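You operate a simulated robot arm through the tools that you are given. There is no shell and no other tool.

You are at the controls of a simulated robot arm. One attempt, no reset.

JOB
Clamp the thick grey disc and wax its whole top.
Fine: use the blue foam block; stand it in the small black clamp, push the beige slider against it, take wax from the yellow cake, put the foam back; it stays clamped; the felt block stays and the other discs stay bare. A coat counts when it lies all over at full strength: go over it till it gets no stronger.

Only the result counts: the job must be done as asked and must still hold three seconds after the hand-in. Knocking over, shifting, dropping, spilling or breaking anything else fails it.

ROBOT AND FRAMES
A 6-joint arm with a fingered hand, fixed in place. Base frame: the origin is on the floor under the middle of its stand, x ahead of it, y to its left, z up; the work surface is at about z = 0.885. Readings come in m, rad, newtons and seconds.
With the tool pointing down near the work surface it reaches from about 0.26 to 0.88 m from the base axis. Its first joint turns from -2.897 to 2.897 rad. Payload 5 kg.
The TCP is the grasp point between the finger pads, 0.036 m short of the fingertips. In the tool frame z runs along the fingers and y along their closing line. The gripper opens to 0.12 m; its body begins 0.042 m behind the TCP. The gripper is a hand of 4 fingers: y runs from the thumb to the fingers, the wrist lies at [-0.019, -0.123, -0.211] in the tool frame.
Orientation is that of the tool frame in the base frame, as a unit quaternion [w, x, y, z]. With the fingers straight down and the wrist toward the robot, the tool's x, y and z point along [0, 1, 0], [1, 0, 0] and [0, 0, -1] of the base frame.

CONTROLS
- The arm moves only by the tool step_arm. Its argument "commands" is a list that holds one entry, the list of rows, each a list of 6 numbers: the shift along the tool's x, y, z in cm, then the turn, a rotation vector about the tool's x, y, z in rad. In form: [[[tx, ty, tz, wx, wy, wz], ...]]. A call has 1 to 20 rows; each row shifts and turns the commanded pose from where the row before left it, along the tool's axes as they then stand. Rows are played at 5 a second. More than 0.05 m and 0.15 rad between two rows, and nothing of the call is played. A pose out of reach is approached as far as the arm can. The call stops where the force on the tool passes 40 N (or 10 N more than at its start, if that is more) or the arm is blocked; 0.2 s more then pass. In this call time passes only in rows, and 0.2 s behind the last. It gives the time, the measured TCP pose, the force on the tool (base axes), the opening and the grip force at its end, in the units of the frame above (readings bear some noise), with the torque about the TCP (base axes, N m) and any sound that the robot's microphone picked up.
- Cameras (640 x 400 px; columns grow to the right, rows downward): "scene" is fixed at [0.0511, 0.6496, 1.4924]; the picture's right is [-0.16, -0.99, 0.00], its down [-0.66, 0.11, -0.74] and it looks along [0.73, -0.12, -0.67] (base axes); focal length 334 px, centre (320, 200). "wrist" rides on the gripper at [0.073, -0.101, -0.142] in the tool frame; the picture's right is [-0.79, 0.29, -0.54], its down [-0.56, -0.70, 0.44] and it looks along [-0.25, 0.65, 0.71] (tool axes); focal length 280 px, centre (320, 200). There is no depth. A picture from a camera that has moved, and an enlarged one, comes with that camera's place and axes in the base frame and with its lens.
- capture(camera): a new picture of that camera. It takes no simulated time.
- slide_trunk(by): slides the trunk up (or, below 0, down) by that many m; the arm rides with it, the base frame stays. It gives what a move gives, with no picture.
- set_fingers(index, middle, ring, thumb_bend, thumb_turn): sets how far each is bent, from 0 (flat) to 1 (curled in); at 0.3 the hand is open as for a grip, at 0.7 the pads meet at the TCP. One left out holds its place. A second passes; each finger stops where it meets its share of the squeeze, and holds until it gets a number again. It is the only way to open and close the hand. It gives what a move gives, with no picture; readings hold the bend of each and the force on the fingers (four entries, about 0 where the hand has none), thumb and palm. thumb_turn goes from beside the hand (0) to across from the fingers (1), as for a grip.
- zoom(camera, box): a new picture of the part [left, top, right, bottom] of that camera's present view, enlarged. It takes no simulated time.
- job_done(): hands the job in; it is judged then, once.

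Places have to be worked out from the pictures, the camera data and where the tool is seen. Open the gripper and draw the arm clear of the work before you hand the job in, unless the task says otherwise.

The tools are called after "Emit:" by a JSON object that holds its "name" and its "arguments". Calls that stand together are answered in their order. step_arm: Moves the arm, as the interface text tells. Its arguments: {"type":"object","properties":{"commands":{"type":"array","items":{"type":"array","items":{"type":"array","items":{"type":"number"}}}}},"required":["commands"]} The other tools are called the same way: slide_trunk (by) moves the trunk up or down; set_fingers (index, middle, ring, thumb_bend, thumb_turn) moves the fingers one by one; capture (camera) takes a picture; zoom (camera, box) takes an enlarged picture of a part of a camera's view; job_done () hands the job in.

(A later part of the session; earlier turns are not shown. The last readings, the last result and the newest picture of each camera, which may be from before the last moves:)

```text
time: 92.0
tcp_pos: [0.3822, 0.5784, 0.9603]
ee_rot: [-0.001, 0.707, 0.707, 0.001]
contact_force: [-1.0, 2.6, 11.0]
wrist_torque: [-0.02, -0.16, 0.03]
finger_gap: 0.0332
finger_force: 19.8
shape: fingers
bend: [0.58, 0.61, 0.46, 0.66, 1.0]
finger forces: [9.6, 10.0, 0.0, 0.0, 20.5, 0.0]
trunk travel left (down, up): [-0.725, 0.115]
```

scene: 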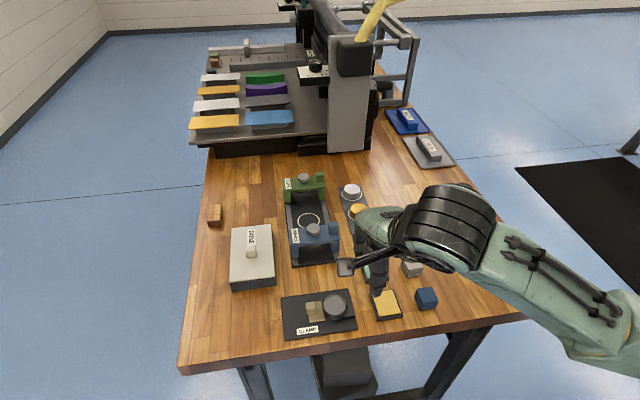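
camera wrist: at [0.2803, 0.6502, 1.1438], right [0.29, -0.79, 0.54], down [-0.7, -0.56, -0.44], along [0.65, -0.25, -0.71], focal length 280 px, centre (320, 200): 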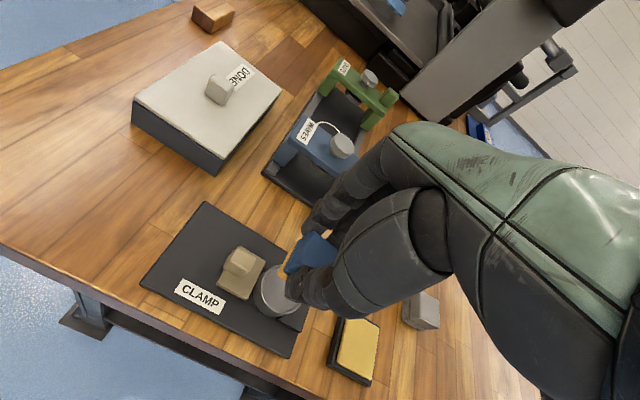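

Light contact at TCP z 0.9603 rose to 11 N; I ease off 1 mm and make a first rubbing pass over the disc with ±7–8 mm excursions.

Emit:
{"name": "step_arm", "arguments": {"commands": [[[0, 0, -0.1, 0, 0, 0], [-0.3, -0.1, 0, 0, 0, 0], [0, 0, 0, 0, 0, 0]]]}}

Emit:
{"name": "zoom", "arguments": {"camera": "wrist", "box": [220, 180, 370, 330]}}

```text
time: 92.8
tcp_pos: [0.3818, 0.5741, 0.9615]
ee_rot: [0.0, 0.707, 0.707, 0.0]
contact_force: [1.2, 3.3, 10.4]
wrist_torque: [0.03, -0.22, 0.09]
finger_gap: 0.0332
finger_force: 19.8
shape: fingers
bend: [0.58, 0.61, 0.46, 0.66, 1.0]
finger forces: [9.7, 10.4, 0.0, 0.0, 20.1, 0.1]
trunk travel left (down, up): [-0.725, 0.115]
```

```text
2.67 times, centred on (295, 255) of wrist
camera zoom: at [0.2792, 0.6468, 1.1033], right [0.29, -0.79, 0.54], down [-0.7, -0.56, -0.44], along [0.65, -0.25, -0.71], focal length 748 px, centre (387, 53)
```

zoom: 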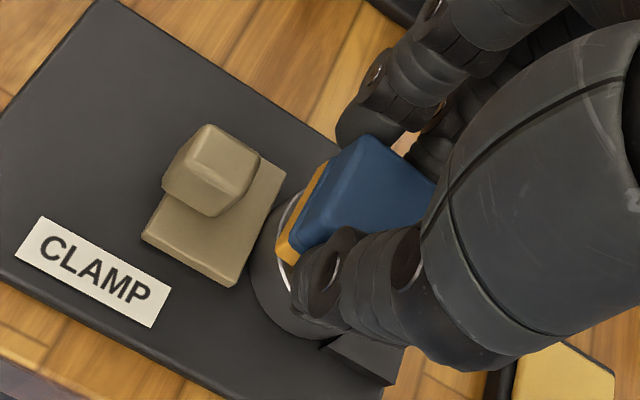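

The normal force is still 10 N; I ease another millimetre and then begin the pass.

Emit:
{"name": "step_arm", "arguments": {"commands": [[[0, 0, -0.1, 0, 0, 0], [0.35, 0, 0, 0, 0, 0], [0.35, 0, 0, 0, 0, 0], [0, 0, 0, 0, 0, 0]]]}}

Emit:
{"name": "zoom", "arguments": {"camera": "wrist", "box": [220, 180, 370, 330]}}

```text
time: 93.8
tcp_pos: [0.3812, 0.5825, 0.9611]
ee_rot: [0.0, 0.707, 0.707, 0.0]
contact_force: [0.5, -1.2, 3.1]
wrist_torque: [-0.1, -0.07, -0.03]
finger_gap: 0.0334
finger_force: 19.3
shape: fingers
bend: [0.58, 0.61, 0.46, 0.66, 1.0]
finger forces: [10.3, 9.1, 0.0, 0.0, 19.2, 0.0]
trunk travel left (down, up): [-0.725, 0.115]
```

```text
2.67 times, centred on (295, 255) of wrist
camera zoom: at [0.2792, 0.6538, 1.1039], right [0.29, -0.79, 0.54], down [-0.7, -0.56, -0.44], along [0.65, -0.25, -0.71], focal length 748 px, centre (387, 53)
```

zoom: 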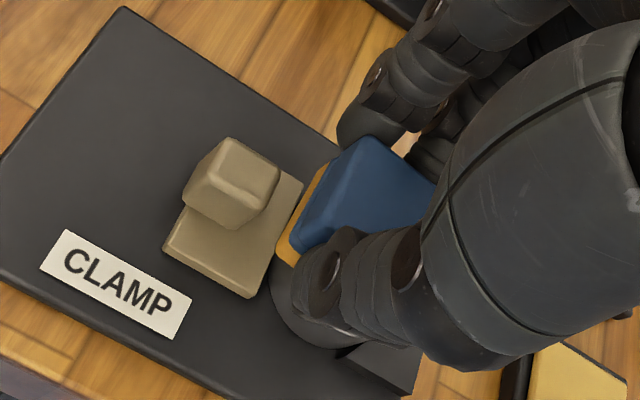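

Contact is now light (3 N) with the foam reaching the +y edge beside the slider. I run a full loop over the disc.

Emit:
{"name": "step_arm", "arguments": {"commands": [[[0, 0, 0.05, 0, 0, 0], [0, 0.4, 0, 0, 0, 0], [0, 0.4, 0, 0, 0, 0], [-0.35, 0, 0, 0, 0, 0], [-0.35, 0, 0, 0, 0, 0], [-0.4, 0, 0, 0, 0, 0], [-0.4, 0, 0, 0, 0, 0], [0, -0.4, 0, 0, 0, 0], [0, -0.4, 0, 0, 0, 0], [0, -0.4, 0, 0, 0, 0], [0, -0.4, 0, 0, 0, 0], [0.4, 0, 0, 0, 0, 0], [0.4, 0, 0, 0, 0, 0], [0.35, 0, 0, 0, 0, 0], [0.35, 0, 0, 0, 0, 0], [0, 0.4, 0, 0, 0, 0], [0, 0.4, 0, 0, 0, 0], [-0.35, 0, 0, 0, 0, 0], [-0.35, 0, 0, 0, 0, 0], [0, 0, 0, 0, 0, 0]]]}}

Emit:
{"name": "zoom", "arguments": {"camera": "wrist", "box": [220, 180, 370, 330]}}

Emit:
{"name": "zoom", "arguments": {"camera": "scene", "box": [300, 250, 380, 330]}}

```text
time: 98.0
tcp_pos: [0.3809, 0.5741, 0.9604]
ee_rot: [0.0, 0.708, 0.707, -0.001]
contact_force: [-0.1, 1.8, 4.6]
wrist_torque: [0.04, -0.1, 0.02]
finger_gap: 0.0333
finger_force: 19.5
shape: fingers
bend: [0.58, 0.61, 0.46, 0.66, 1.0]
finger forces: [10.0, 9.4, 0.1, 0.1, 19.6, 0.0]
trunk travel left (down, up): [-0.725, 0.115]
```

```text
2.67 times, centred on (295, 255) of wrist
camera zoom: at [0.2794, 0.6469, 1.1032], right [0.29, -0.79, 0.54], down [-0.7, -0.56, -0.44], along [0.65, -0.25, -0.71], focal length 748 px, centre (387, 53)
```

zoom: 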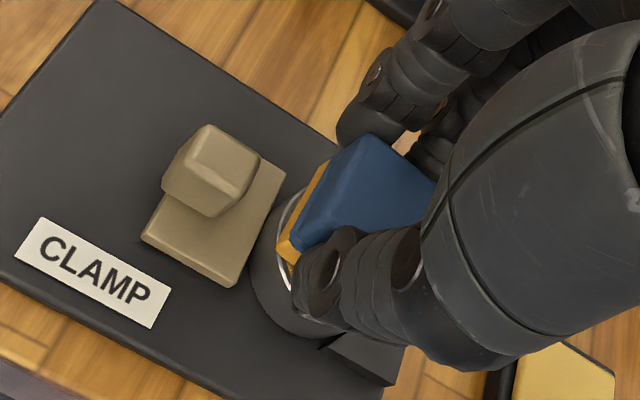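

```text
5.00 times, centred on (340, 290) of scene
camera zoom: at [0.0511, 0.6496, 1.4924], right [-0.16, -0.99, 0.0], down [-0.66, 0.11, -0.74], along [0.73, -0.12, -0.67], focal length 1672 px, centre (220, -250)
```

zoom: 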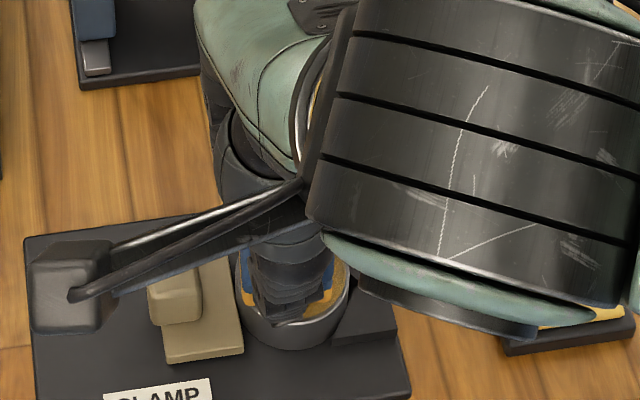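

The disc's inner top shows yellow. I lift and shift a bit to inspect the coat.

Emit:
{"name": "step_arm", "arguments": {"commands": [[[0, 0, -1.0, 0, 0, 0], [0, 0, -2.0, 0, 0, 0], [0, 0, -3.0, 0, 0, 0], [2.0, 0, -2.0, 0, 0, 0], [2.0, 0, 0, 0, 0, 0], [0, 0, 0, 0, 0, 0]]]}}

Emit:
{"name": "capture", "arguments": {"camera": "wrist"}}

Emit:
{"name": "zoom", "arguments": {"camera": "scene", "box": [300, 260, 370, 330]}}

```text
time: 99.4
tcp_pos: [0.382, 0.6142, 1.0397]
ee_rot: [0.0, 0.707, 0.707, 0.0]
contact_force: [-0.1, -0.8, -0.3]
wrist_torque: [0.04, 0.03, -0.01]
finger_gap: 0.0335
finger_force: 19.0
shape: fingers
bend: [0.58, 0.61, 0.46, 0.66, 1.0]
finger forces: [10.1, 8.7, 0.0, 0.0, 18.7, 0.0]
trunk travel left (down, up): [-0.725, 0.115]
```

```text
taken
camera wrist: at [0.2798, 0.6869, 1.1838], right [0.29, -0.79, 0.54], down [-0.7, -0.56, -0.44], along [0.65, -0.25, -0.71], focal length 280 px, centre (320, 200)
```

wrist: 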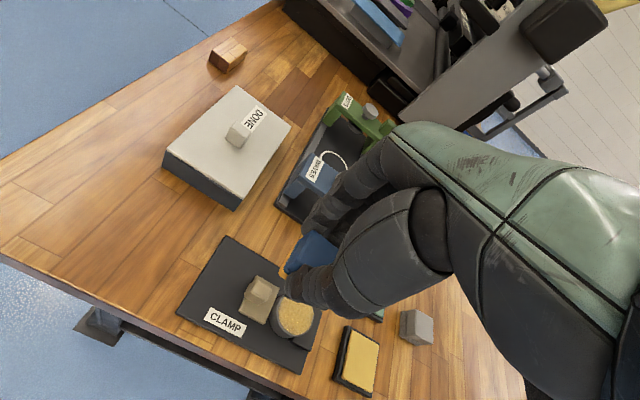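

```text
5.71 times, centred on (335, 295) of scene
camera zoom: at [0.0511, 0.6496, 1.4924], right [-0.16, -0.99, 0.0], down [-0.66, 0.11, -0.74], along [0.73, -0.12, -0.67], focal length 1910 px, centre (234, -343)
```

zoom: 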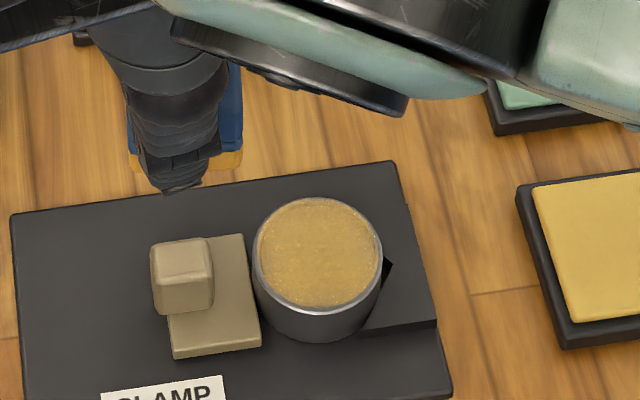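

The disc's top now has a yellow coat, still speckled. I enlarge it to judge strength and gaps.

Emit:
{"name": "zoom", "arguments": {"camera": "scene", "box": [322, 276, 352, 302]}}

Emit:
{"name": "zoom", "arguments": {"camera": "wrist", "box": [260, 280, 330, 350]}}

```text
15.38 times, centred on (337, 289) of scene
camera zoom: at [0.0511, 0.6496, 1.4924], right [-0.16, -0.99, 0.0], down [-0.66, 0.11, -0.74], along [0.73, -0.12, -0.67], focal length 5143 px, centre (58, -1169)
```

zoom: 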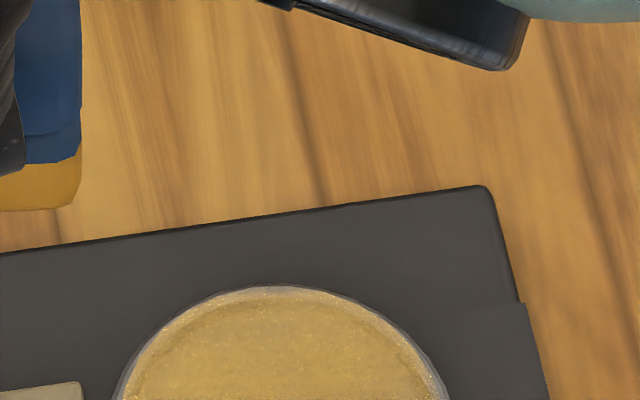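

```text
5.71 times, centred on (295, 315) of wrist
camera zoom: at [0.2798, 0.6869, 1.1838], right [0.29, -0.79, 0.54], down [-0.7, -0.56, -0.44], along [0.65, -0.25, -0.71], focal length 1602 px, centre (463, -457)
```

zoom: 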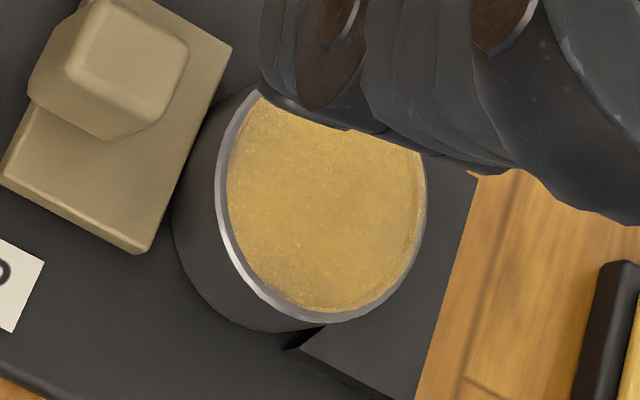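

The coat covers the top with fine speckles. I zoom on the disc's lower half too.

Emit:
{"name": "zoom", "arguments": {"camera": "scene", "box": [318, 290, 350, 316]}}

Emit:
{"name": "zoom", "arguments": {"camera": "wrist", "box": [270, 295, 320, 345]}}

```text
15.38 times, centred on (334, 303) of scene
camera zoom: at [0.0511, 0.6496, 1.4924], right [-0.16, -0.99, 0.0], down [-0.66, 0.11, -0.74], along [0.73, -0.12, -0.67], focal length 5143 px, centre (105, -1385)
```

zoom: 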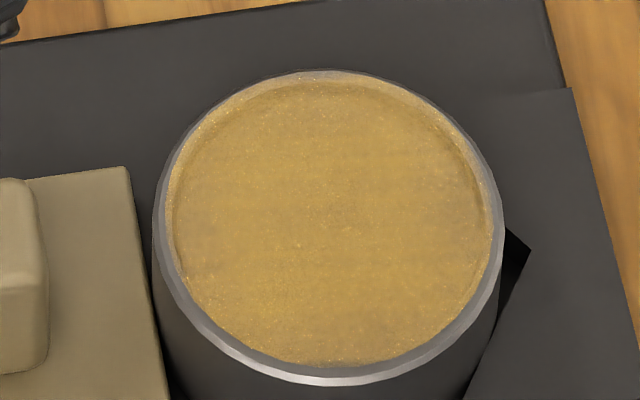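

```text
8.00 times, centred on (295, 320) of wrist
camera zoom: at [0.2798, 0.6869, 1.1838], right [0.29, -0.79, 0.54], down [-0.7, -0.56, -0.44], along [0.65, -0.25, -0.71], focal length 2243 px, centre (520, -760)
```

zoom: 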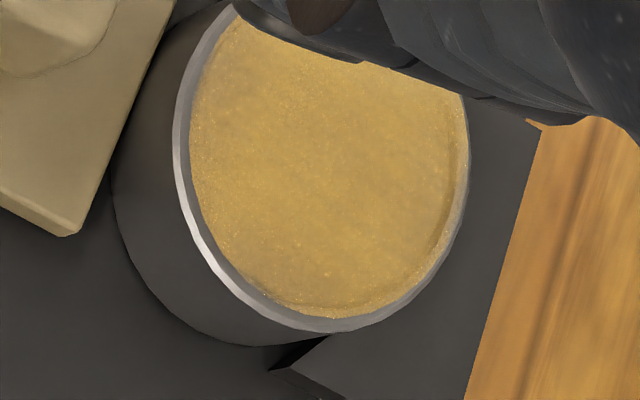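

The coat covers the whole face but is still thin. I go back down to the same contact pose and make further passes.

Emit:
{"name": "step_arm", "arguments": {"commands": [[[-2.0, 0, 0, 0, 0, 0], [-2.0, 0, 2.0, 0, 0, 0], [0, 0, 3.0, 0, 0, 0], [0, 0, 2.0, 0, 0, 0], [0, 0, 0.5, 0, 0, 0], [0, 0, 0.5, 0, 0, 0], [0, 0, 0, 0, 0, 0]]]}}

Emit:
{"name": "step_arm", "arguments": {"commands": [[[0.35, 0, 0, 0, 0, 0], [0.4, 0, 0, 0, 0, 0], [0, 0.45, 0, 0, 0, 0], [0, 0.45, 0, 0, 0, 0], [-0.4, 0, 0, 0, 0, 0], [-0.4, 0, 0, 0, 0, 0], [-0.4, 0, 0, 0, 0, 0], [-0.45, 0, 0, 0, 0, 0], [0, -0.45, 0, 0, 0, 0], [0, -0.45, 0, 0, 0, 0], [0, -0.45, 0, 0, 0, 0], [0, -0.45, 0, 0, 0, 0], [0.45, 0, 0, 0, 0, 0], [0.4, 0, 0, 0, 0, 0], [0.4, 0, 0, 0, 0, 0], [0.4, 0, 0, 0, 0, 0], [0, 0.45, 0, 0, 0, 0], [0, 0.45, 0, 0, 0, 0], [-0.35, 0, 0, 0, 0, 0], [-0.4, 0, 0, 0, 0, 0]]]}}

```text
time: 101.0
tcp_pos: [0.3808, 0.5748, 0.9603]
ee_rot: [0.0, 0.708, 0.707, 0.001]
contact_force: [-0.3, 0.0, 3.4]
wrist_torque: [-0.04, -0.02, 0.01]
finger_gap: 0.0333
finger_force: 19.3
shape: fingers
bend: [0.58, 0.61, 0.46, 0.66, 1.0]
finger forces: [9.9, 8.7, 0.1, 0.1, 19.2, 0.0]
trunk travel left (down, up): [-0.725, 0.115]
```

```text
time: 105.2
tcp_pos: [0.3808, 0.5744, 0.9612]
ee_rot: [-0.001, 0.708, 0.707, 0.001]
contact_force: [0.5, 0.8, 1.4]
wrist_torque: [0.03, -0.01, 0.01]
finger_gap: 0.0334
finger_force: 18.5
shape: fingers
bend: [0.58, 0.61, 0.46, 0.66, 1.0]
finger forces: [10.1, 9.0, 0.0, 0.1, 19.3, 0.1]
trunk travel left (down, up): [-0.725, 0.115]
```

The contact force fell to 1.4 N, so I lower 1 mm and repeat the passes, adding raster strokes.

Emit:
{"name": "step_arm", "arguments": {"commands": [[[0, 0, 0.1, 0, 0, 0], [0.35, 0, 0, 0, 0, 0], [0.4, 0, 0, 0, 0, 0], [0, -0.45, 0, 0, 0, 0], [0, -0.45, 0, 0, 0, 0], [-0.4, 0, 0, 0, 0, 0], [0, 0.45, 0, 0, 0, 0], [0, 0.45, 0, 0, 0, 0], [0, 0.45, 0, 0, 0, 0], [0, 0.45, 0, 0, 0, 0], [-0.4, 0, 0, 0, 0, 0], [0, -0.45, 0, 0, 0, 0], [0, -0.45, 0, 0, 0, 0], [0, -0.45, 0, 0, 0, 0], [0, -0.45, 0, 0, 0, 0], [-0.4, 0, 0, 0, 0, 0], [0, 0.45, 0, 0, 0, 0], [0, 0.45, 0, 0, 0, 0], [0, 0.45, 0, 0, 0, 0], [0, 0.45, 0, 0, 0, 0]]]}}

Emit:
{"name": "step_arm", "arguments": {"commands": [[[-0.4, 0, 0, 0, 0, 0], [0, -0.45, 0, 0, 0, 0], [0, -0.45, 0, 0, 0, 0], [0, -0.45, 0, 0, 0, 0], [0, -0.45, 0, 0, 0, 0], [0.4, 0, 0, 0, 0, 0], [0.4, 0, 0, 0, 0, 0], [0.4, 0, 0, 0, 0, 0], [0.45, 0, 0, 0, 0, 0], [0, 0.45, 0, 0, 0, 0], [0, 0.45, 0, 0, 0, 0], [0, 0.45, 0, 0, 0, 0], [0, 0.45, 0, 0, 0, 0], [-0.4, 0, 0, 0, 0, 0], [-0.4, 0, 0, 0, 0, 0], [-0.4, 0, 0, 0, 0, 0], [0, -0.45, 0, 0, 0, 0], [0, -0.45, 0, 0, 0, 0], [0.4, 0, 0, 0, 0, 0], [0, 0, 0, 0, 0, 0]]]}}

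```text
time: 109.4
tcp_pos: [0.3906, 0.5706, 0.9596]
ee_rot: [0.0, 0.707, 0.707, -0.001]
contact_force: [-1.9, -1.2, 3.7]
wrist_torque: [-0.06, 0.01, 0.01]
finger_gap: 0.0336
finger_force: 19.2
shape: fingers
bend: [0.58, 0.61, 0.46, 0.66, 1.0]
finger forces: [9.8, 8.8, 0.0, 0.1, 20.1, 0.0]
trunk travel left (down, up): [-0.725, 0.115]
```

```text
time: 113.6
tcp_pos: [0.381, 0.5739, 0.9599]
ee_rot: [0.0, 0.708, 0.706, 0.001]
contact_force: [0.0, -1.3, 2.8]
wrist_torque: [-0.08, -0.06, -0.03]
finger_gap: 0.0337
finger_force: 19.4
shape: fingers
bend: [0.58, 0.61, 0.46, 0.66, 1.0]
finger forces: [10.5, 9.1, 0.1, 0.1, 19.1, 0.1]
trunk travel left (down, up): [-0.725, 0.115]
```

I lift and shift again to compare the coat's strength.

Emit:
{"name": "step_arm", "arguments": {"commands": [[[0, 0, -1.0, 0, 0, 0], [0, 0, -2.0, 0, 0, 0], [0, 0, -3.0, 0, 0, 0], [2.0, 0, -2.0, 0, 0, 0], [2.0, 0, 0, 0, 0, 0], [0, 0, 0, 0, 0, 0]]]}}

Emit:
{"name": "zoom", "arguments": {"camera": "scene", "box": [318, 290, 350, 316]}}

Emit:
{"name": "zoom", "arguments": {"camera": "wrist", "box": [270, 295, 320, 345]}}

Emit:
{"name": "zoom", "arguments": {"camera": "scene", "box": [280, 240, 440, 330]}}

```text
time: 115.0
tcp_pos: [0.3827, 0.6148, 1.0395]
ee_rot: [0.0, 0.708, 0.706, 0.0]
contact_force: [0.0, -0.2, -0.2]
wrist_torque: [0.02, 0.0, -0.04]
finger_gap: 0.0335
finger_force: 19.0
shape: fingers
bend: [0.58, 0.61, 0.46, 0.66, 1.0]
finger forces: [10.1, 8.7, 0.0, 0.0, 18.8, 0.0]
trunk travel left (down, up): [-0.725, 0.115]
```

```text
15.38 times, centred on (334, 303) of scene
camera zoom: at [0.0511, 0.6496, 1.4924], right [-0.16, -0.99, 0.0], down [-0.66, 0.11, -0.74], along [0.73, -0.12, -0.67], focal length 5143 px, centre (105, -1385)
```

zoom: 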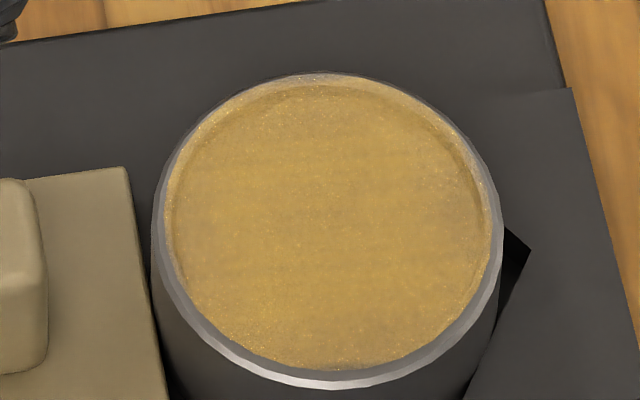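

```text
8.00 times, centred on (295, 320) of wrist
camera zoom: at [0.2801, 0.6869, 1.1822], right [0.29, -0.79, 0.54], down [-0.7, -0.56, -0.44], along [0.65, -0.25, -0.71], focal length 2243 px, centre (520, -760)
```

zoom: 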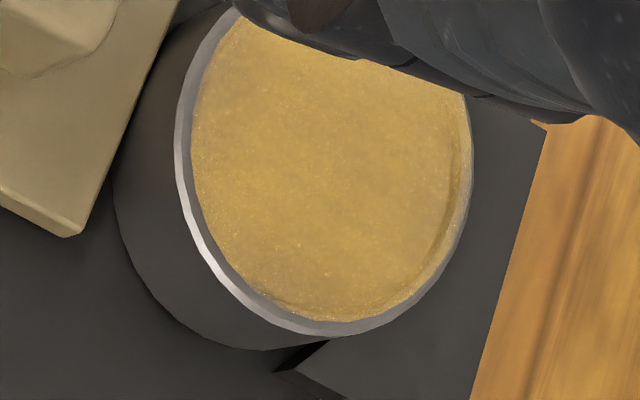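

```text
4.00 times, centred on (360, 285) of scene
camera zoom: at [0.0511, 0.6496, 1.4924], right [-0.16, -0.99, 0.0], down [-0.66, 0.11, -0.74], along [0.73, -0.12, -0.67], focal length 1337 px, centre (160, -140)
```

zoom: 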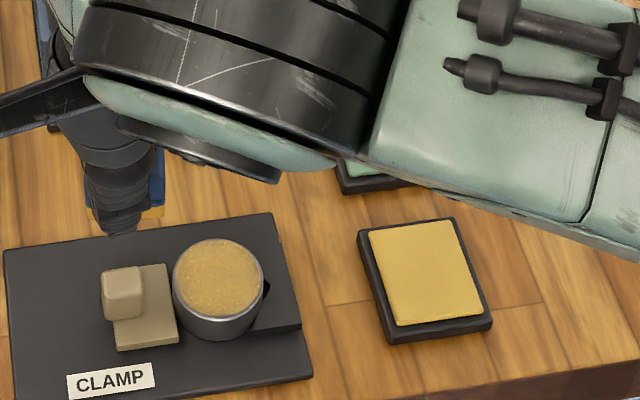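

The coat looks only slightly stronger. I reload the foam at the yellow cake (same hand orientation) for further passes.

Emit:
{"name": "step_arm", "arguments": {"commands": [[[-2.86, -0.134, 0, 0, 0, 0], [-2.86, -0.134, 0, 0, 0, 0], [-2.86, -0.134, 0, 0, 0, 0], [-2.86, -0.134, 0, 0, 0, 0], [-2.86, -0.134, 0, 0, 0, 0], [0, 0, 2.5, 0, 0, 0], [0, 0, 2.5, 0, 0, 0], [0, 0, 2.0, 0, 0, 0], [0, 0, 0.8, 0, 0, 0], [0, 0, 0, 0, 0, 0]]]}}

Emit:
{"name": "zoom", "arguments": {"camera": "wrist", "box": [220, 170, 370, 330]}}

Emit:
{"name": "zoom", "arguments": {"camera": "scene", "box": [340, 240, 440, 330]}}

```text
time: 117.2
tcp_pos: [0.373, 0.4716, 0.961]
ee_rot: [0.0, 0.707, 0.707, 0.0]
contact_force: [0.0, -0.5, 0.3]
wrist_torque: [0.01, 0.01, -0.02]
finger_gap: 0.0332
finger_force: 18.2
shape: fingers
bend: [0.58, 0.61, 0.46, 0.66, 1.0]
finger forces: [10.0, 8.6, 0.0, 0.0, 18.6, 0.0]
trunk travel left (down, up): [-0.725, 0.115]
```

```text
2.50 times, centred on (295, 250) of wrist
camera zoom: at [0.2723, 0.544, 1.1038], right [0.29, -0.79, 0.54], down [-0.7, -0.56, -0.44], along [0.65, -0.25, -0.71], focal length 701 px, centre (382, 75)
```

zoom: 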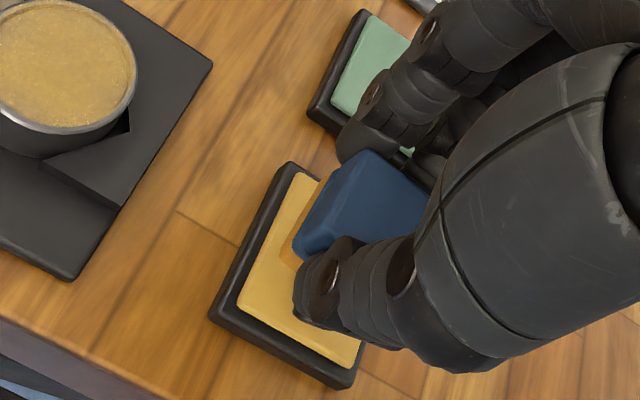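

```text
4.44 times, centred on (390, 285) of scene
camera zoom: at [0.0511, 0.6496, 1.4924], right [-0.16, -0.99, 0.0], down [-0.66, 0.11, -0.74], along [0.73, -0.12, -0.67], focal length 1486 px, centre (9, -178)
```

zoom: 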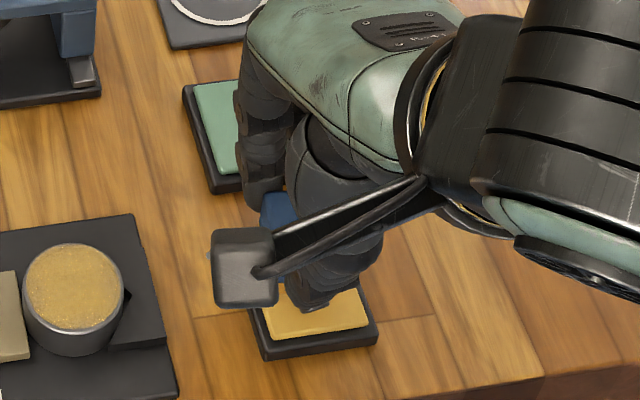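

The foam is above the cake with fingers clear of the green one. I lower gently into contact.

Emit:
{"name": "step_arm", "arguments": {"commands": [[[0, 0, 0.4, 0, 0, 0], [0, 0, 0.3, 0, 0, 0], [0, 0, 0.2, 0, 0, 0], [0, 0, 0, 0, 0, 0]]]}}

Emit:
{"name": "step_arm", "arguments": {"commands": [[[0, 0, 0.15, 0, 0, 0], [0, 0, 0, 0, 0, 0]]]}}

Emit:
{"name": "step_arm", "arguments": {"commands": [[[0, 0, 0.15, 0, 0, 0], [0, 0, 0, 0, 0, 0]]]}}

```text
time: 118.2
tcp_pos: [0.3737, 0.4714, 0.9526]
ee_rot: [0.001, 0.708, 0.707, 0.0]
contact_force: [0.4, 0.0, 0.0]
wrist_torque: [-0.02, 0.02, 0.02]
finger_gap: 0.0333
finger_force: 18.6
shape: fingers
bend: [0.58, 0.61, 0.46, 0.66, 1.0]
finger forces: [10.1, 8.7, 0.0, 0.0, 18.6, 0.0]
trunk travel left (down, up): [-0.725, 0.115]
```

```text
time: 118.8
tcp_pos: [0.3731, 0.4716, 0.9508]
ee_rot: [0.0, 0.707, 0.707, 0.0]
contact_force: [-0.6, 0.1, 0.6]
wrist_torque: [-0.01, 0.0, -0.03]
finger_gap: 0.0334
finger_force: 18.3
shape: fingers
bend: [0.58, 0.61, 0.46, 0.66, 1.0]
finger forces: [10.0, 8.6, 0.0, 0.0, 18.6, 0.1]
trunk travel left (down, up): [-0.725, 0.115]
```

```text
time: 119.4
tcp_pos: [0.3746, 0.4712, 0.9499]
ee_rot: [0.0, 0.707, 0.707, 0.0]
contact_force: [0.4, -1.0, -0.9]
wrist_torque: [-0.02, 0.01, 0.0]
finger_gap: 0.0333
finger_force: 18.7
shape: fingers
bend: [0.58, 0.61, 0.46, 0.66, 1.0]
finger forces: [9.9, 8.6, 0.0, 0.0, 18.7, 0.0]
trunk travel left (down, up): [-0.725, 0.115]
```

Emit:
{"name": "step_arm", "arguments": {"commands": [[[0, 0, 0.15, 0, 0, 0], [0, 0, 0, 0, 0, 0]]]}}

Emit:
{"name": "step_arm", "arguments": {"commands": [[[0, 0, 0.1, 0, 0, 0], [0, 0, 0, 0, 0, 0]]]}}

Emit:
{"name": "step_arm", "arguments": {"commands": [[[0, 0, 0.1, 0, 0, 0], [0, 0, 0, 0, 0, 0]]]}}

```text
time: 120.0
tcp_pos: [0.375, 0.4708, 0.9477]
ee_rot: [0.001, 0.707, 0.707, 0.0]
contact_force: [0.4, 0.2, 0.4]
wrist_torque: [0.0, 0.0, -0.01]
finger_gap: 0.0334
finger_force: 18.6
shape: fingers
bend: [0.58, 0.61, 0.46, 0.66, 1.0]
finger forces: [10.1, 8.6, 0.0, 0.1, 18.5, 0.0]
trunk travel left (down, up): [-0.725, 0.115]
```

```text
time: 120.6
tcp_pos: [0.3747, 0.472, 0.9483]
ee_rot: [0.0, 0.707, 0.707, 0.0]
contact_force: [0.8, -0.1, 4.2]
wrist_torque: [0.03, -0.09, 0.04]
finger_gap: 0.0335
finger_force: 18.9
shape: fingers
bend: [0.58, 0.61, 0.46, 0.66, 1.0]
finger forces: [10.1, 8.9, 0.0, 0.0, 19.0, 0.0]
trunk travel left (down, up): [-0.725, 0.115]
```

```text
time: 121.2
tcp_pos: [0.3734, 0.4715, 0.9473]
ee_rot: [0.0, 0.707, 0.707, 0.001]
contact_force: [-0.1, 1.4, 8.8]
wrist_torque: [0.02, -0.17, -0.01]
finger_gap: 0.0334
finger_force: 19.9
shape: fingers
bend: [0.58, 0.61, 0.46, 0.66, 1.0]
finger forces: [10.0, 9.3, 0.1, 0.0, 19.8, 0.0]
trunk travel left (down, up): [-0.725, 0.115]
```

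Firm contact on the cake (8.8 N). I dwell shortly, then lift and carry the foam back over the disc.

Emit:
{"name": "step_arm", "arguments": {"commands": [[[0, 0, 0, 0, 0, 0], [0, 0, 0, 0, 0, 0], [0, 0, -0.8, 0, 0, 0], [0, 0, -2.0, 0, 0, 0], [0, 0, -2.5, 0, 0, 0], [2.6, 0.19, 0, 0, 0, 0], [2.6, 0.19, 0, 0, 0, 0], [2.6, 0.19, 0, 0, 0, 0], [2.5, 0.18, 0, 0, 0, 0], [0, 0, 1.2, 0, 0, 0], [0, 0, 1.2, 0, 0, 0], [0, 0, 0.9, 0, 0, 0], [0, 0, 0, 0, 0, 0]]]}}

Emit:
{"name": "zoom", "arguments": {"camera": "wrist", "box": [220, 180, 370, 330]}}

```text
time: 124.0
tcp_pos: [0.3818, 0.574, 0.9657]
ee_rot: [0.0, 0.707, 0.707, 0.0]
contact_force: [0.8, -0.3, 0.5]
wrist_torque: [0.02, 0.01, 0.01]
finger_gap: 0.0335
finger_force: 19.0
shape: fingers
bend: [0.58, 0.61, 0.46, 0.66, 1.0]
finger forces: [10.0, 8.8, 0.0, 0.1, 18.5, 0.0]
trunk travel left (down, up): [-0.725, 0.115]
```

```text
2.67 times, centred on (295, 255) of wrist
camera zoom: at [0.2805, 0.6473, 1.1083], right [0.29, -0.79, 0.54], down [-0.7, -0.56, -0.44], along [0.65, -0.25, -0.71], focal length 748 px, centre (387, 53)
```

zoom: 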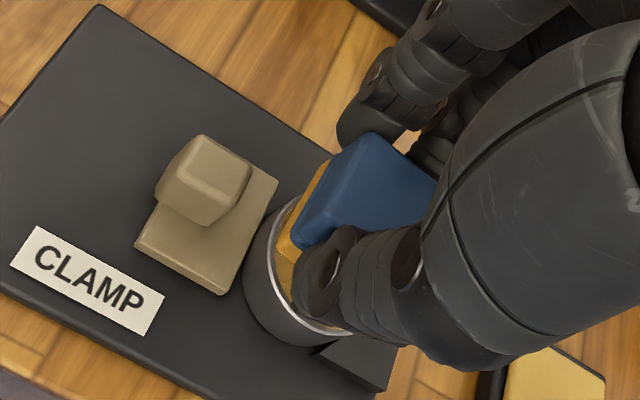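

Over the disc again. I lower to contact.

Emit:
{"name": "step_arm", "arguments": {"commands": [[[0, 0, 0.3, 0, 0, 0], [0, 0, 0.2, 0, 0, 0], [0, 0, 0, 0, 0, 0]]]}}

Emit:
{"name": "step_arm", "arguments": {"commands": [[[0, 0, 0.15, 0, 0, 0], [0, 0, 0, 0, 0, 0]]]}}

```text
time: 124.8
tcp_pos: [0.3822, 0.5746, 0.9603]
ee_rot: [0.0, 0.708, 0.706, 0.0]
contact_force: [1.0, 0.1, -0.4]
wrist_torque: [-0.01, 0.0, -0.01]
finger_gap: 0.0331
finger_force: 19.1
shape: fingers
bend: [0.58, 0.61, 0.46, 0.66, 1.0]
finger forces: [10.0, 8.7, 0.0, 0.1, 18.5, 0.0]
trunk travel left (down, up): [-0.725, 0.115]
```

```text
time: 125.4
tcp_pos: [0.3823, 0.5746, 0.9596]
ee_rot: [0.001, 0.707, 0.707, 0.0]
contact_force: [0.5, -0.5, 2.8]
wrist_torque: [0.0, -0.08, 0.0]
finger_gap: 0.0334
finger_force: 18.8
shape: fingers
bend: [0.58, 0.61, 0.46, 0.66, 1.0]
finger forces: [10.0, 8.8, 0.0, 0.0, 18.7, 0.0]
trunk travel left (down, up): [-0.725, 0.115]
```

Contact 2.8 N. I press 0.8 mm more and do a raster plus a perimeter loop.

Emit:
{"name": "step_arm", "arguments": {"commands": [[[0, 0, 0.08, 0, 0, 0], [0.35, 0, 0, 0, 0, 0], [0.4, 0, 0, 0, 0, 0], [0, -0.45, 0, 0, 0, 0], [0, -0.45, 0, 0, 0, 0], [-0.4, 0, 0, 0, 0, 0], [0, 0.45, 0, 0, 0, 0], [0, 0.45, 0, 0, 0, 0], [0, 0.45, 0, 0, 0, 0], [0, 0.45, 0, 0, 0, 0], [-0.4, 0, 0, 0, 0, 0], [0, -0.45, 0, 0, 0, 0], [0, -0.45, 0, 0, 0, 0], [0, -0.45, 0, 0, 0, 0], [0, -0.45, 0, 0, 0, 0], [-0.4, 0, 0, 0, 0, 0], [0, 0.45, 0, 0, 0, 0], [0, 0.45, 0, 0, 0, 0], [0, 0.45, 0, 0, 0, 0], [0, 0.45, 0, 0, 0, 0]]]}}

Emit:
{"name": "step_arm", "arguments": {"commands": [[[-0.4, 0, 0, 0, 0, 0], [0, -0.45, 0, 0, 0, 0], [0, -0.45, 0, 0, 0, 0], [0, -0.45, 0, 0, 0, 0], [0, -0.45, 0, 0, 0, 0], [0.4, 0, 0, 0, 0, 0], [0.4, 0, 0, 0, 0, 0], [0.4, 0, 0, 0, 0, 0], [0.45, 0, 0, 0, 0, 0], [0, 0.45, 0, 0, 0, 0], [0, 0.45, 0, 0, 0, 0], [0, 0.45, 0, 0, 0, 0], [0, 0.45, 0, 0, 0, 0], [-0.4, 0, 0, 0, 0, 0], [-0.4, 0, 0, 0, 0, 0], [-0.4, 0, 0, 0, 0, 0], [0, -0.45, 0, 0, 0, 0], [0, -0.45, 0, 0, 0, 0], [0.4, 0, 0, 0, 0, 0], [0, 0, 0, 0, 0, 0]]]}}

```text
time: 129.6
tcp_pos: [0.3905, 0.5693, 0.9588]
ee_rot: [0.0, 0.706, 0.708, 0.001]
contact_force: [-2.1, 0.1, 5.5]
wrist_torque: [-0.01, 0.06, 0.01]
finger_gap: 0.0335
finger_force: 19.1
shape: fingers
bend: [0.58, 0.61, 0.46, 0.66, 1.0]
finger forces: [9.6, 8.7, 0.1, 0.0, 20.6, 0.0]
trunk travel left (down, up): [-0.725, 0.115]
```

```text
time: 133.8
tcp_pos: [0.3805, 0.574, 0.9598]
ee_rot: [0.0, 0.707, 0.707, 0.001]
contact_force: [0.2, -1.0, 3.6]
wrist_torque: [-0.06, -0.09, -0.03]
finger_gap: 0.0334
finger_force: 19.3
shape: fingers
bend: [0.58, 0.61, 0.46, 0.66, 1.0]
finger forces: [10.5, 9.1, 0.1, 0.0, 19.1, 0.1]
trunk travel left (down, up): [-0.725, 0.115]
```

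I lift aside again and compare the coat with the previous picture.

Emit:
{"name": "step_arm", "arguments": {"commands": [[[0, 0, -1.0, 0, 0, 0], [0, 0, -2.0, 0, 0, 0], [0, 0, -3.0, 0, 0, 0], [2.0, 0, -2.0, 0, 0, 0], [2.0, 0, 0, 0, 0, 0], [0, 0, 0, 0, 0, 0]]]}}

Emit:
{"name": "zoom", "arguments": {"camera": "scene", "box": [318, 290, 350, 316]}}

Emit:
{"name": "zoom", "arguments": {"camera": "wrist", "box": [270, 295, 320, 345]}}

Emit:
{"name": "zoom", "arguments": {"camera": "scene", "box": [280, 240, 440, 330]}}

```text
time: 135.2
tcp_pos: [0.3828, 0.6144, 1.0385]
ee_rot: [0.0, 0.708, 0.707, 0.0]
contact_force: [0.0, -0.4, 0.7]
wrist_torque: [-0.02, 0.01, 0.01]
finger_gap: 0.0335
finger_force: 18.7
shape: fingers
bend: [0.58, 0.61, 0.46, 0.66, 1.0]
finger forces: [10.1, 8.7, 0.0, 0.0, 18.9, 0.0]
trunk travel left (down, up): [-0.725, 0.115]
```

```text
15.38 times, centred on (334, 303) of scene
camera zoom: at [0.0511, 0.6496, 1.4924], right [-0.16, -0.99, 0.0], down [-0.66, 0.11, -0.74], along [0.73, -0.12, -0.67], focal length 5143 px, centre (105, -1385)
```

zoom: 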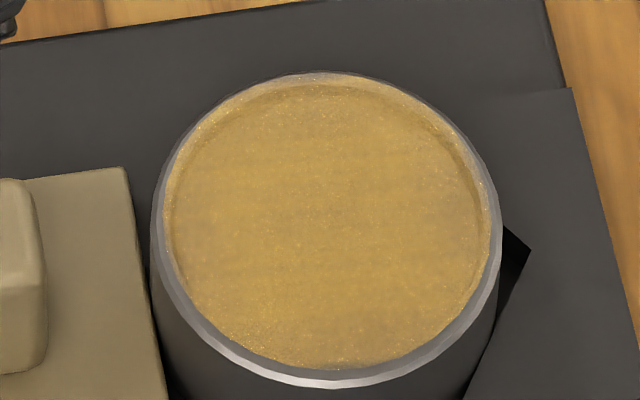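

```text
8.00 times, centred on (295, 320) of wrist
camera zoom: at [0.2807, 0.6869, 1.1818], right [0.29, -0.79, 0.54], down [-0.7, -0.56, -0.44], along [0.65, -0.25, -0.71], focal length 2243 px, centre (520, -760)
```

zoom: 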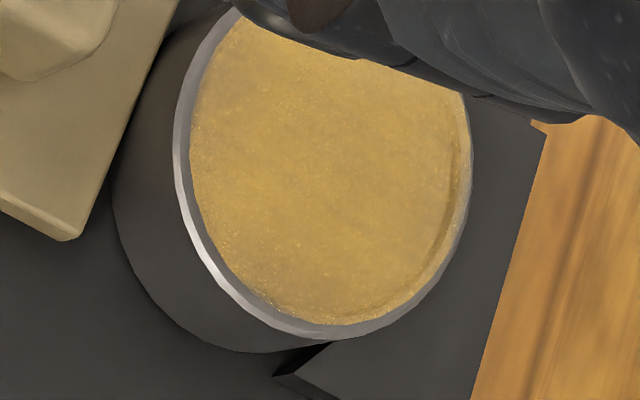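

```text
4.00 times, centred on (360, 285) of scene
camera zoom: at [0.0511, 0.6496, 1.4924], right [-0.16, -0.99, 0.0], down [-0.66, 0.11, -0.74], along [0.73, -0.12, -0.67], focal length 1337 px, centre (160, -140)
```

zoom: 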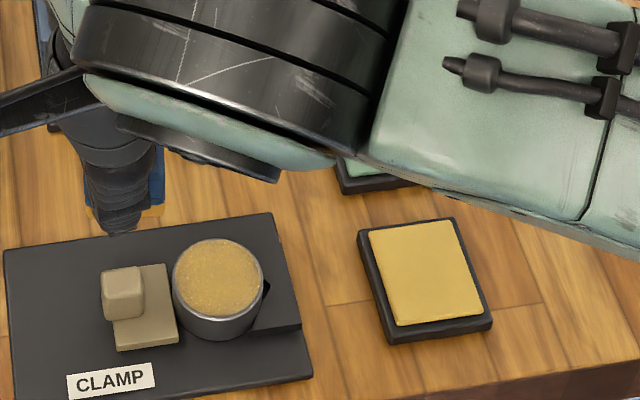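

The coat looks unchanged from the previous check, suggesting saturation. I zoom on the far and side edges to make sure the edge is covered.

Emit:
{"name": "zoom", "arguments": {"camera": "scene", "box": [323, 289, 345, 302]}}

Emit:
{"name": "zoom", "arguments": {"camera": "scene", "box": [323, 302, 345, 315]}}

```text
16.00 times, centred on (334, 296) of scene
camera zoom: at [0.0511, 0.6496, 1.4924], right [-0.16, -0.99, 0.0], down [-0.66, 0.11, -0.74], along [0.73, -0.12, -0.67], focal length 5349 px, centre (96, -1328)
```

zoom: 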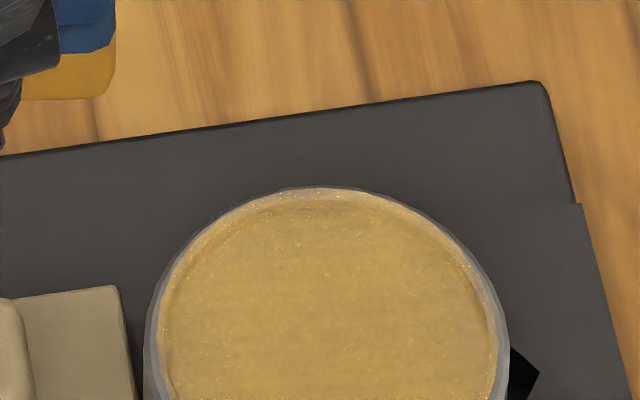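

```text
16.00 times, centred on (334, 308) of scene
camera zoom: at [0.0511, 0.6496, 1.4924], right [-0.16, -0.99, 0.0], down [-0.66, 0.11, -0.74], along [0.73, -0.12, -0.67], focal length 5349 px, centre (96, -1536)
```

zoom: 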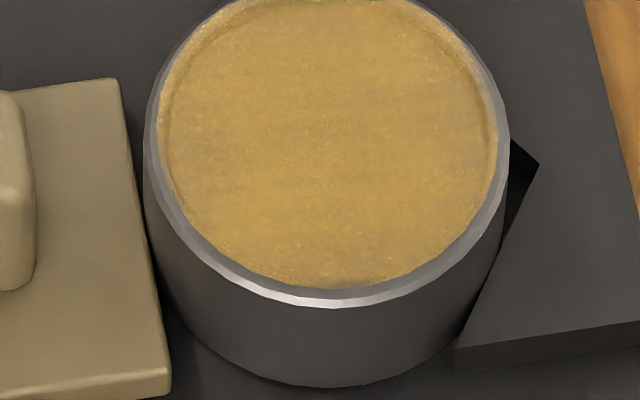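

The coat reaches the edge all round and looks uniform. To be sure it is at full strength I make one more set of passes, with extra dwell along the edges.

Emit:
{"name": "step_arm", "arguments": {"commands": [[[-2.0, 0, 0, 0, 0, 0], [-2.0, 0, 2.0, 0, 0, 0], [0, 0, 3.0, 0, 0, 0], [0, 0, 2.0, 0, 0, 0], [0, 0, 0.5, 0, 0, 0], [0, 0, 0.5, 0, 0, 0], [0, 0, 0.05, 0, 0, 0], [0, 0, 0, 0, 0, 0]]]}}

Emit:
{"name": "step_arm", "arguments": {"commands": [[[0.3, 0, 0, 0, 0, 0], [0.3, 0, 0, 0, 0, 0], [0.25, 0, 0, 0, 0, 0], [0, 0.4, 0, 0, 0, 0], [0, 0.4, 0, 0, 0, 0], [0, -0.4, 0, 0, 0, 0], [0, -0.4, 0, 0, 0, 0], [0, -0.4, 0, 0, 0, 0], [0, -0.4, 0, 0, 0, 0], [-0.45, 0, 0, 0, 0, 0], [-0.45, 0, 0, 0, 0, 0], [-0.45, 0, 0, 0, 0, 0], [-0.45, 0, 0, 0, 0, 0], [0, 0.4, 0, 0, 0, 0], [0, 0.4, 0, 0, 0, 0], [0, 0.4, 0, 0, 0, 0], [0, 0.4, 0, 0, 0, 0], [0.45, 0, 0, 0, 0, 0], [0.45, 0, 0, 0, 0, 0], [0, 0, 0, 0, 0, 0]]]}}

Emit:
{"name": "step_arm", "arguments": {"commands": [[[0.4, 0, 0, 0, 0, 0], [0.4, 0, 0, 0, 0, 0], [0, -0.4, 0, 0, 0, 0], [0, -0.4, 0, 0, 0, 0], [0, -0.4, 0, 0, 0, 0], [0, -0.4, 0, 0, 0, 0], [-0.4, 0, 0, 0, 0, 0], [0, 0.4, 0, 0, 0, 0], [0, 0.4, 0, 0, 0, 0], [0, 0.4, 0, 0, 0, 0], [0, 0.4, 0, 0, 0, 0], [-0.4, 0, 0, 0, 0, 0], [0, -0.4, 0, 0, 0, 0], [0, -0.4, 0, 0, 0, 0], [0, -0.4, 0, 0, 0, 0], [0, -0.4, 0, 0, 0, 0], [-0.45, 0, 0, 0, 0, 0], [-0.4, 0, 0, 0, 0, 0], [0, 0.4, 0, 0, 0, 0], [0, 0.4, 0, 0, 0, 0]]]}}

```text
time: 137.0
tcp_pos: [0.3814, 0.5741, 0.9585]
ee_rot: [0.0, 0.708, 0.706, 0.0]
contact_force: [-0.2, -0.5, 3.2]
wrist_torque: [-0.03, -0.06, 0.01]
finger_gap: 0.0334
finger_force: 19.2
shape: fingers
bend: [0.58, 0.61, 0.46, 0.66, 1.0]
finger forces: [10.3, 9.0, 0.0, 0.0, 19.0, 0.0]
trunk travel left (down, up): [-0.725, 0.115]
```

```text
time: 141.2
tcp_pos: [0.3893, 0.574, 0.957]
ee_rot: [0.0, 0.707, 0.707, 0.0]
contact_force: [0.5, -1.8, 2.8]
wrist_torque: [-0.05, -0.04, 0.02]
finger_gap: 0.0335
finger_force: 19.3
shape: fingers
bend: [0.58, 0.61, 0.46, 0.66, 1.0]
finger forces: [10.2, 9.2, 0.1, 0.0, 19.1, 0.0]
trunk travel left (down, up): [-0.725, 0.115]
```

```text
time: 145.4
tcp_pos: [0.3825, 0.5653, 0.9586]
ee_rot: [0.0, 0.708, 0.706, 0.001]
contact_force: [-2.6, -0.1, 4.7]
wrist_torque: [-0.02, 0.05, -0.02]
finger_gap: 0.0337
finger_force: 19.0
shape: fingers
bend: [0.58, 0.61, 0.46, 0.66, 1.0]
finger forces: [9.5, 8.7, 0.0, 0.0, 20.4, 0.1]
trunk travel left (down, up): [-0.725, 0.115]
```

I return to the centre, lift aside and inspect once more.

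Emit:
{"name": "step_arm", "arguments": {"commands": [[[0.45, 0, 0, 0, 0, 0], [0.4, 0, 0, 0, 0, 0], [0, 0, -1.0, 0, 0, 0], [0, 0, -2.0, 0, 0, 0], [0, 0, -3.0, 0, 0, 0], [2.0, 0, -2.0, 0, 0, 0], [2.0, 0, 0, 0, 0, 0], [0, 0, 0, 0, 0, 0]]]}}

Emit:
{"name": "zoom", "arguments": {"camera": "scene", "box": [318, 290, 350, 316]}}

Emit:
{"name": "zoom", "arguments": {"camera": "wrist", "box": [270, 295, 320, 345]}}

Emit:
{"name": "zoom", "arguments": {"camera": "scene", "box": [280, 240, 440, 330]}}

```text
time: 147.2
tcp_pos: [0.3824, 0.6135, 1.0383]
ee_rot: [0.0, 0.707, 0.707, 0.0]
contact_force: [0.3, -0.4, -0.3]
wrist_torque: [0.03, 0.02, 0.0]
finger_gap: 0.0335
finger_force: 18.8
shape: fingers
bend: [0.58, 0.61, 0.46, 0.66, 1.0]
finger forces: [10.1, 8.8, 0.1, 0.0, 18.9, 0.0]
trunk travel left (down, up): [-0.725, 0.115]
```

```text
15.38 times, centred on (334, 303) of scene
camera zoom: at [0.0511, 0.6496, 1.4924], right [-0.16, -0.99, 0.0], down [-0.66, 0.11, -0.74], along [0.73, -0.12, -0.67], focal length 5143 px, centre (105, -1385)
```

zoom: 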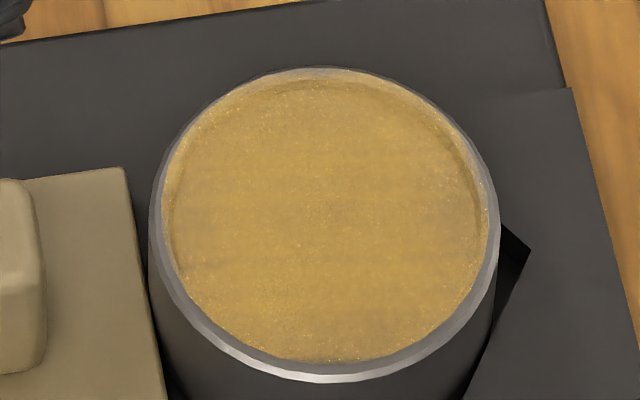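

```text
8.00 times, centred on (295, 320) of wrist
camera zoom: at [0.281, 0.686, 1.1814], right [0.29, -0.79, 0.54], down [-0.7, -0.56, -0.44], along [0.65, -0.25, -0.71], focal length 2243 px, centre (520, -760)
```

zoom: 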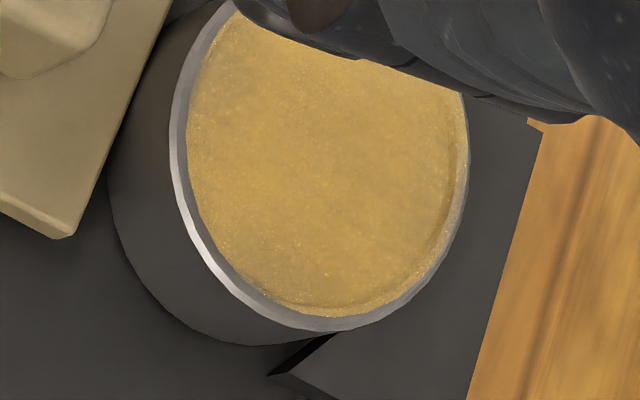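

```text
4.00 times, centred on (360, 285) of scene
camera zoom: at [0.0511, 0.6496, 1.4924], right [-0.16, -0.99, 0.0], down [-0.66, 0.11, -0.74], along [0.73, -0.12, -0.67], focal length 1337 px, centre (160, -140)
```

zoom: 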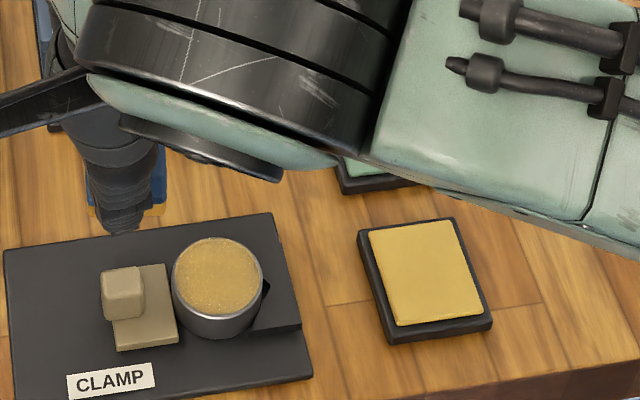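

The coat's look is unchanged over the last two sets. As a final strength check I compare close-ups of the coat and the cake wax.

Emit:
{"name": "zoom", "arguments": {"camera": "scene", "box": [331, 298, 339, 304]}}

Emit:
{"name": "zoom", "arguments": {"camera": "scene", "box": [382, 304, 390, 310]}}

Emit:
{"name": "zoom", "arguments": {"camera": "scene", "box": [340, 298, 348, 304]}}

Emit:
{"name": "zoom", "arguments": {"camera": "scene", "box": [324, 300, 332, 306]}}

```text
16.00 times, centred on (335, 301) of scene
camera zoom: at [0.0511, 0.6496, 1.4924], right [-0.16, -0.99, 0.0], down [-0.66, 0.11, -0.74], along [0.73, -0.12, -0.67], focal length 5349 px, centre (80, -1416)
```

zoom: 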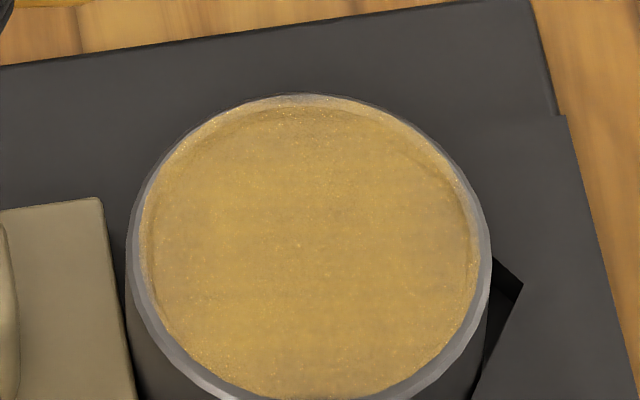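

```text
16.00 times, centred on (386, 307) of scene
camera zoom: at [0.0511, 0.6496, 1.4924], right [-0.16, -0.99, 0.0], down [-0.66, 0.11, -0.74], along [0.73, -0.12, -0.67], focal length 5349 px, centre (-736, -1512)
```

zoom: 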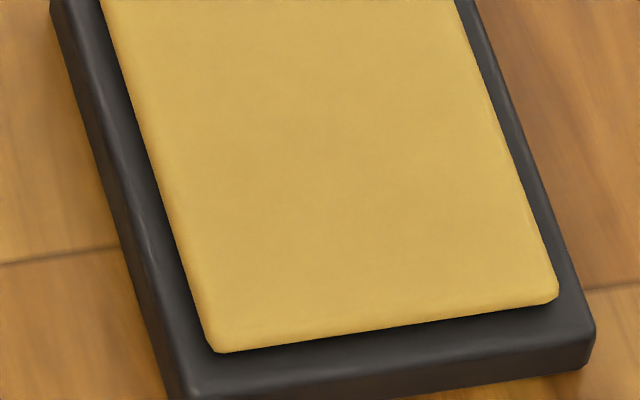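

```text
16.00 times, centred on (344, 301) of scene
camera zoom: at [0.0511, 0.6496, 1.4924], right [-0.16, -0.99, 0.0], down [-0.66, 0.11, -0.74], along [0.73, -0.12, -0.67], focal length 5349 px, centre (-64, -1416)
```

zoom: 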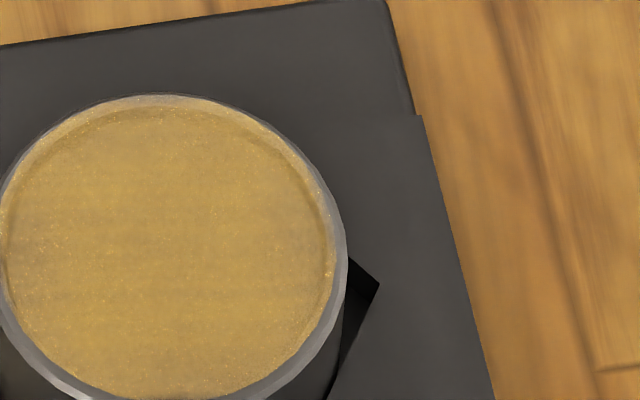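

```text
16.00 times, centred on (328, 303) of scene
camera zoom: at [0.0511, 0.6496, 1.4924], right [-0.16, -0.99, 0.0], down [-0.66, 0.11, -0.74], along [0.73, -0.12, -0.67], focal length 5349 px, centre (192, -1448)
```

zoom: 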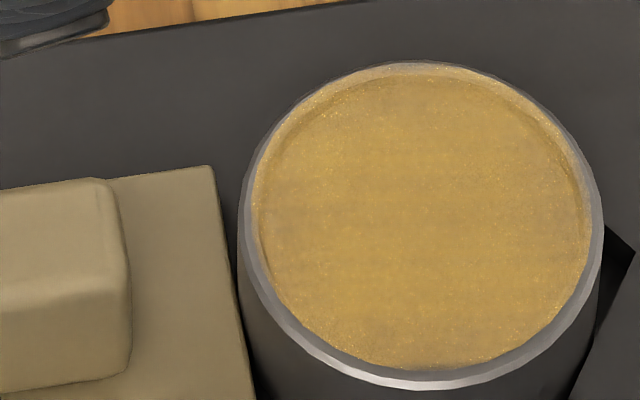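

The coat colour is close to the cake's. Before another reinforcing cycle I check how far the foam still protrudes below the fingertips.

Emit:
{"name": "zoom", "arguments": {"camera": "wrist", "box": [270, 200, 360, 310]}}

Emit:
{"name": "zoom", "arguments": {"camera": "scene", "box": [295, 255, 335, 300]}}

```text
3.64 times, centred on (315, 255) of wrist
camera zoom: at [0.281, 0.686, 1.1814], right [0.29, -0.79, 0.54], down [-0.7, -0.56, -0.44], along [0.65, -0.25, -0.71], focal length 1020 px, centre (338, 0)
```

zoom: 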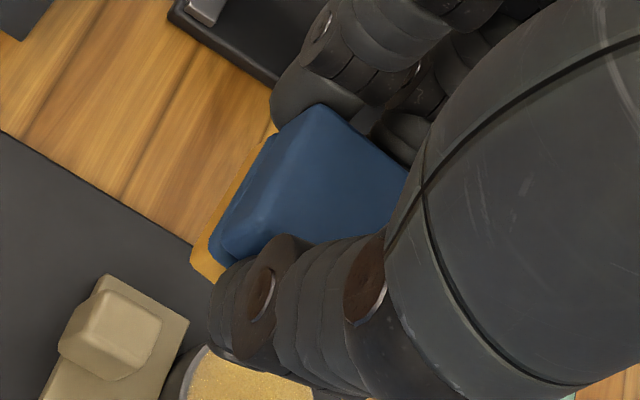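

```text
8.89 times, centred on (315, 278) of scene
camera zoom: at [0.0511, 0.6496, 1.4924], right [-0.16, -0.99, 0.0], down [-0.66, 0.11, -0.74], along [0.73, -0.12, -0.67], focal length 2972 px, centre (364, -489)
```

zoom: 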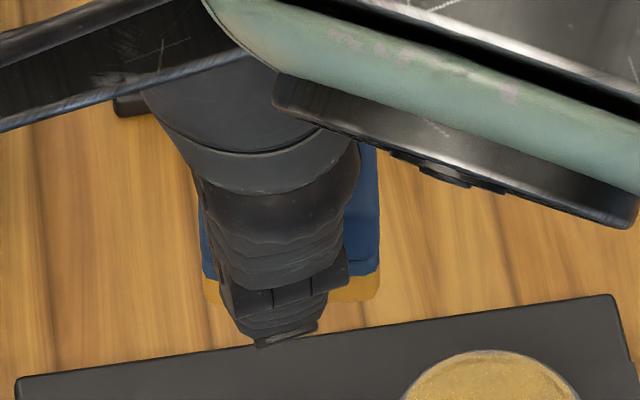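

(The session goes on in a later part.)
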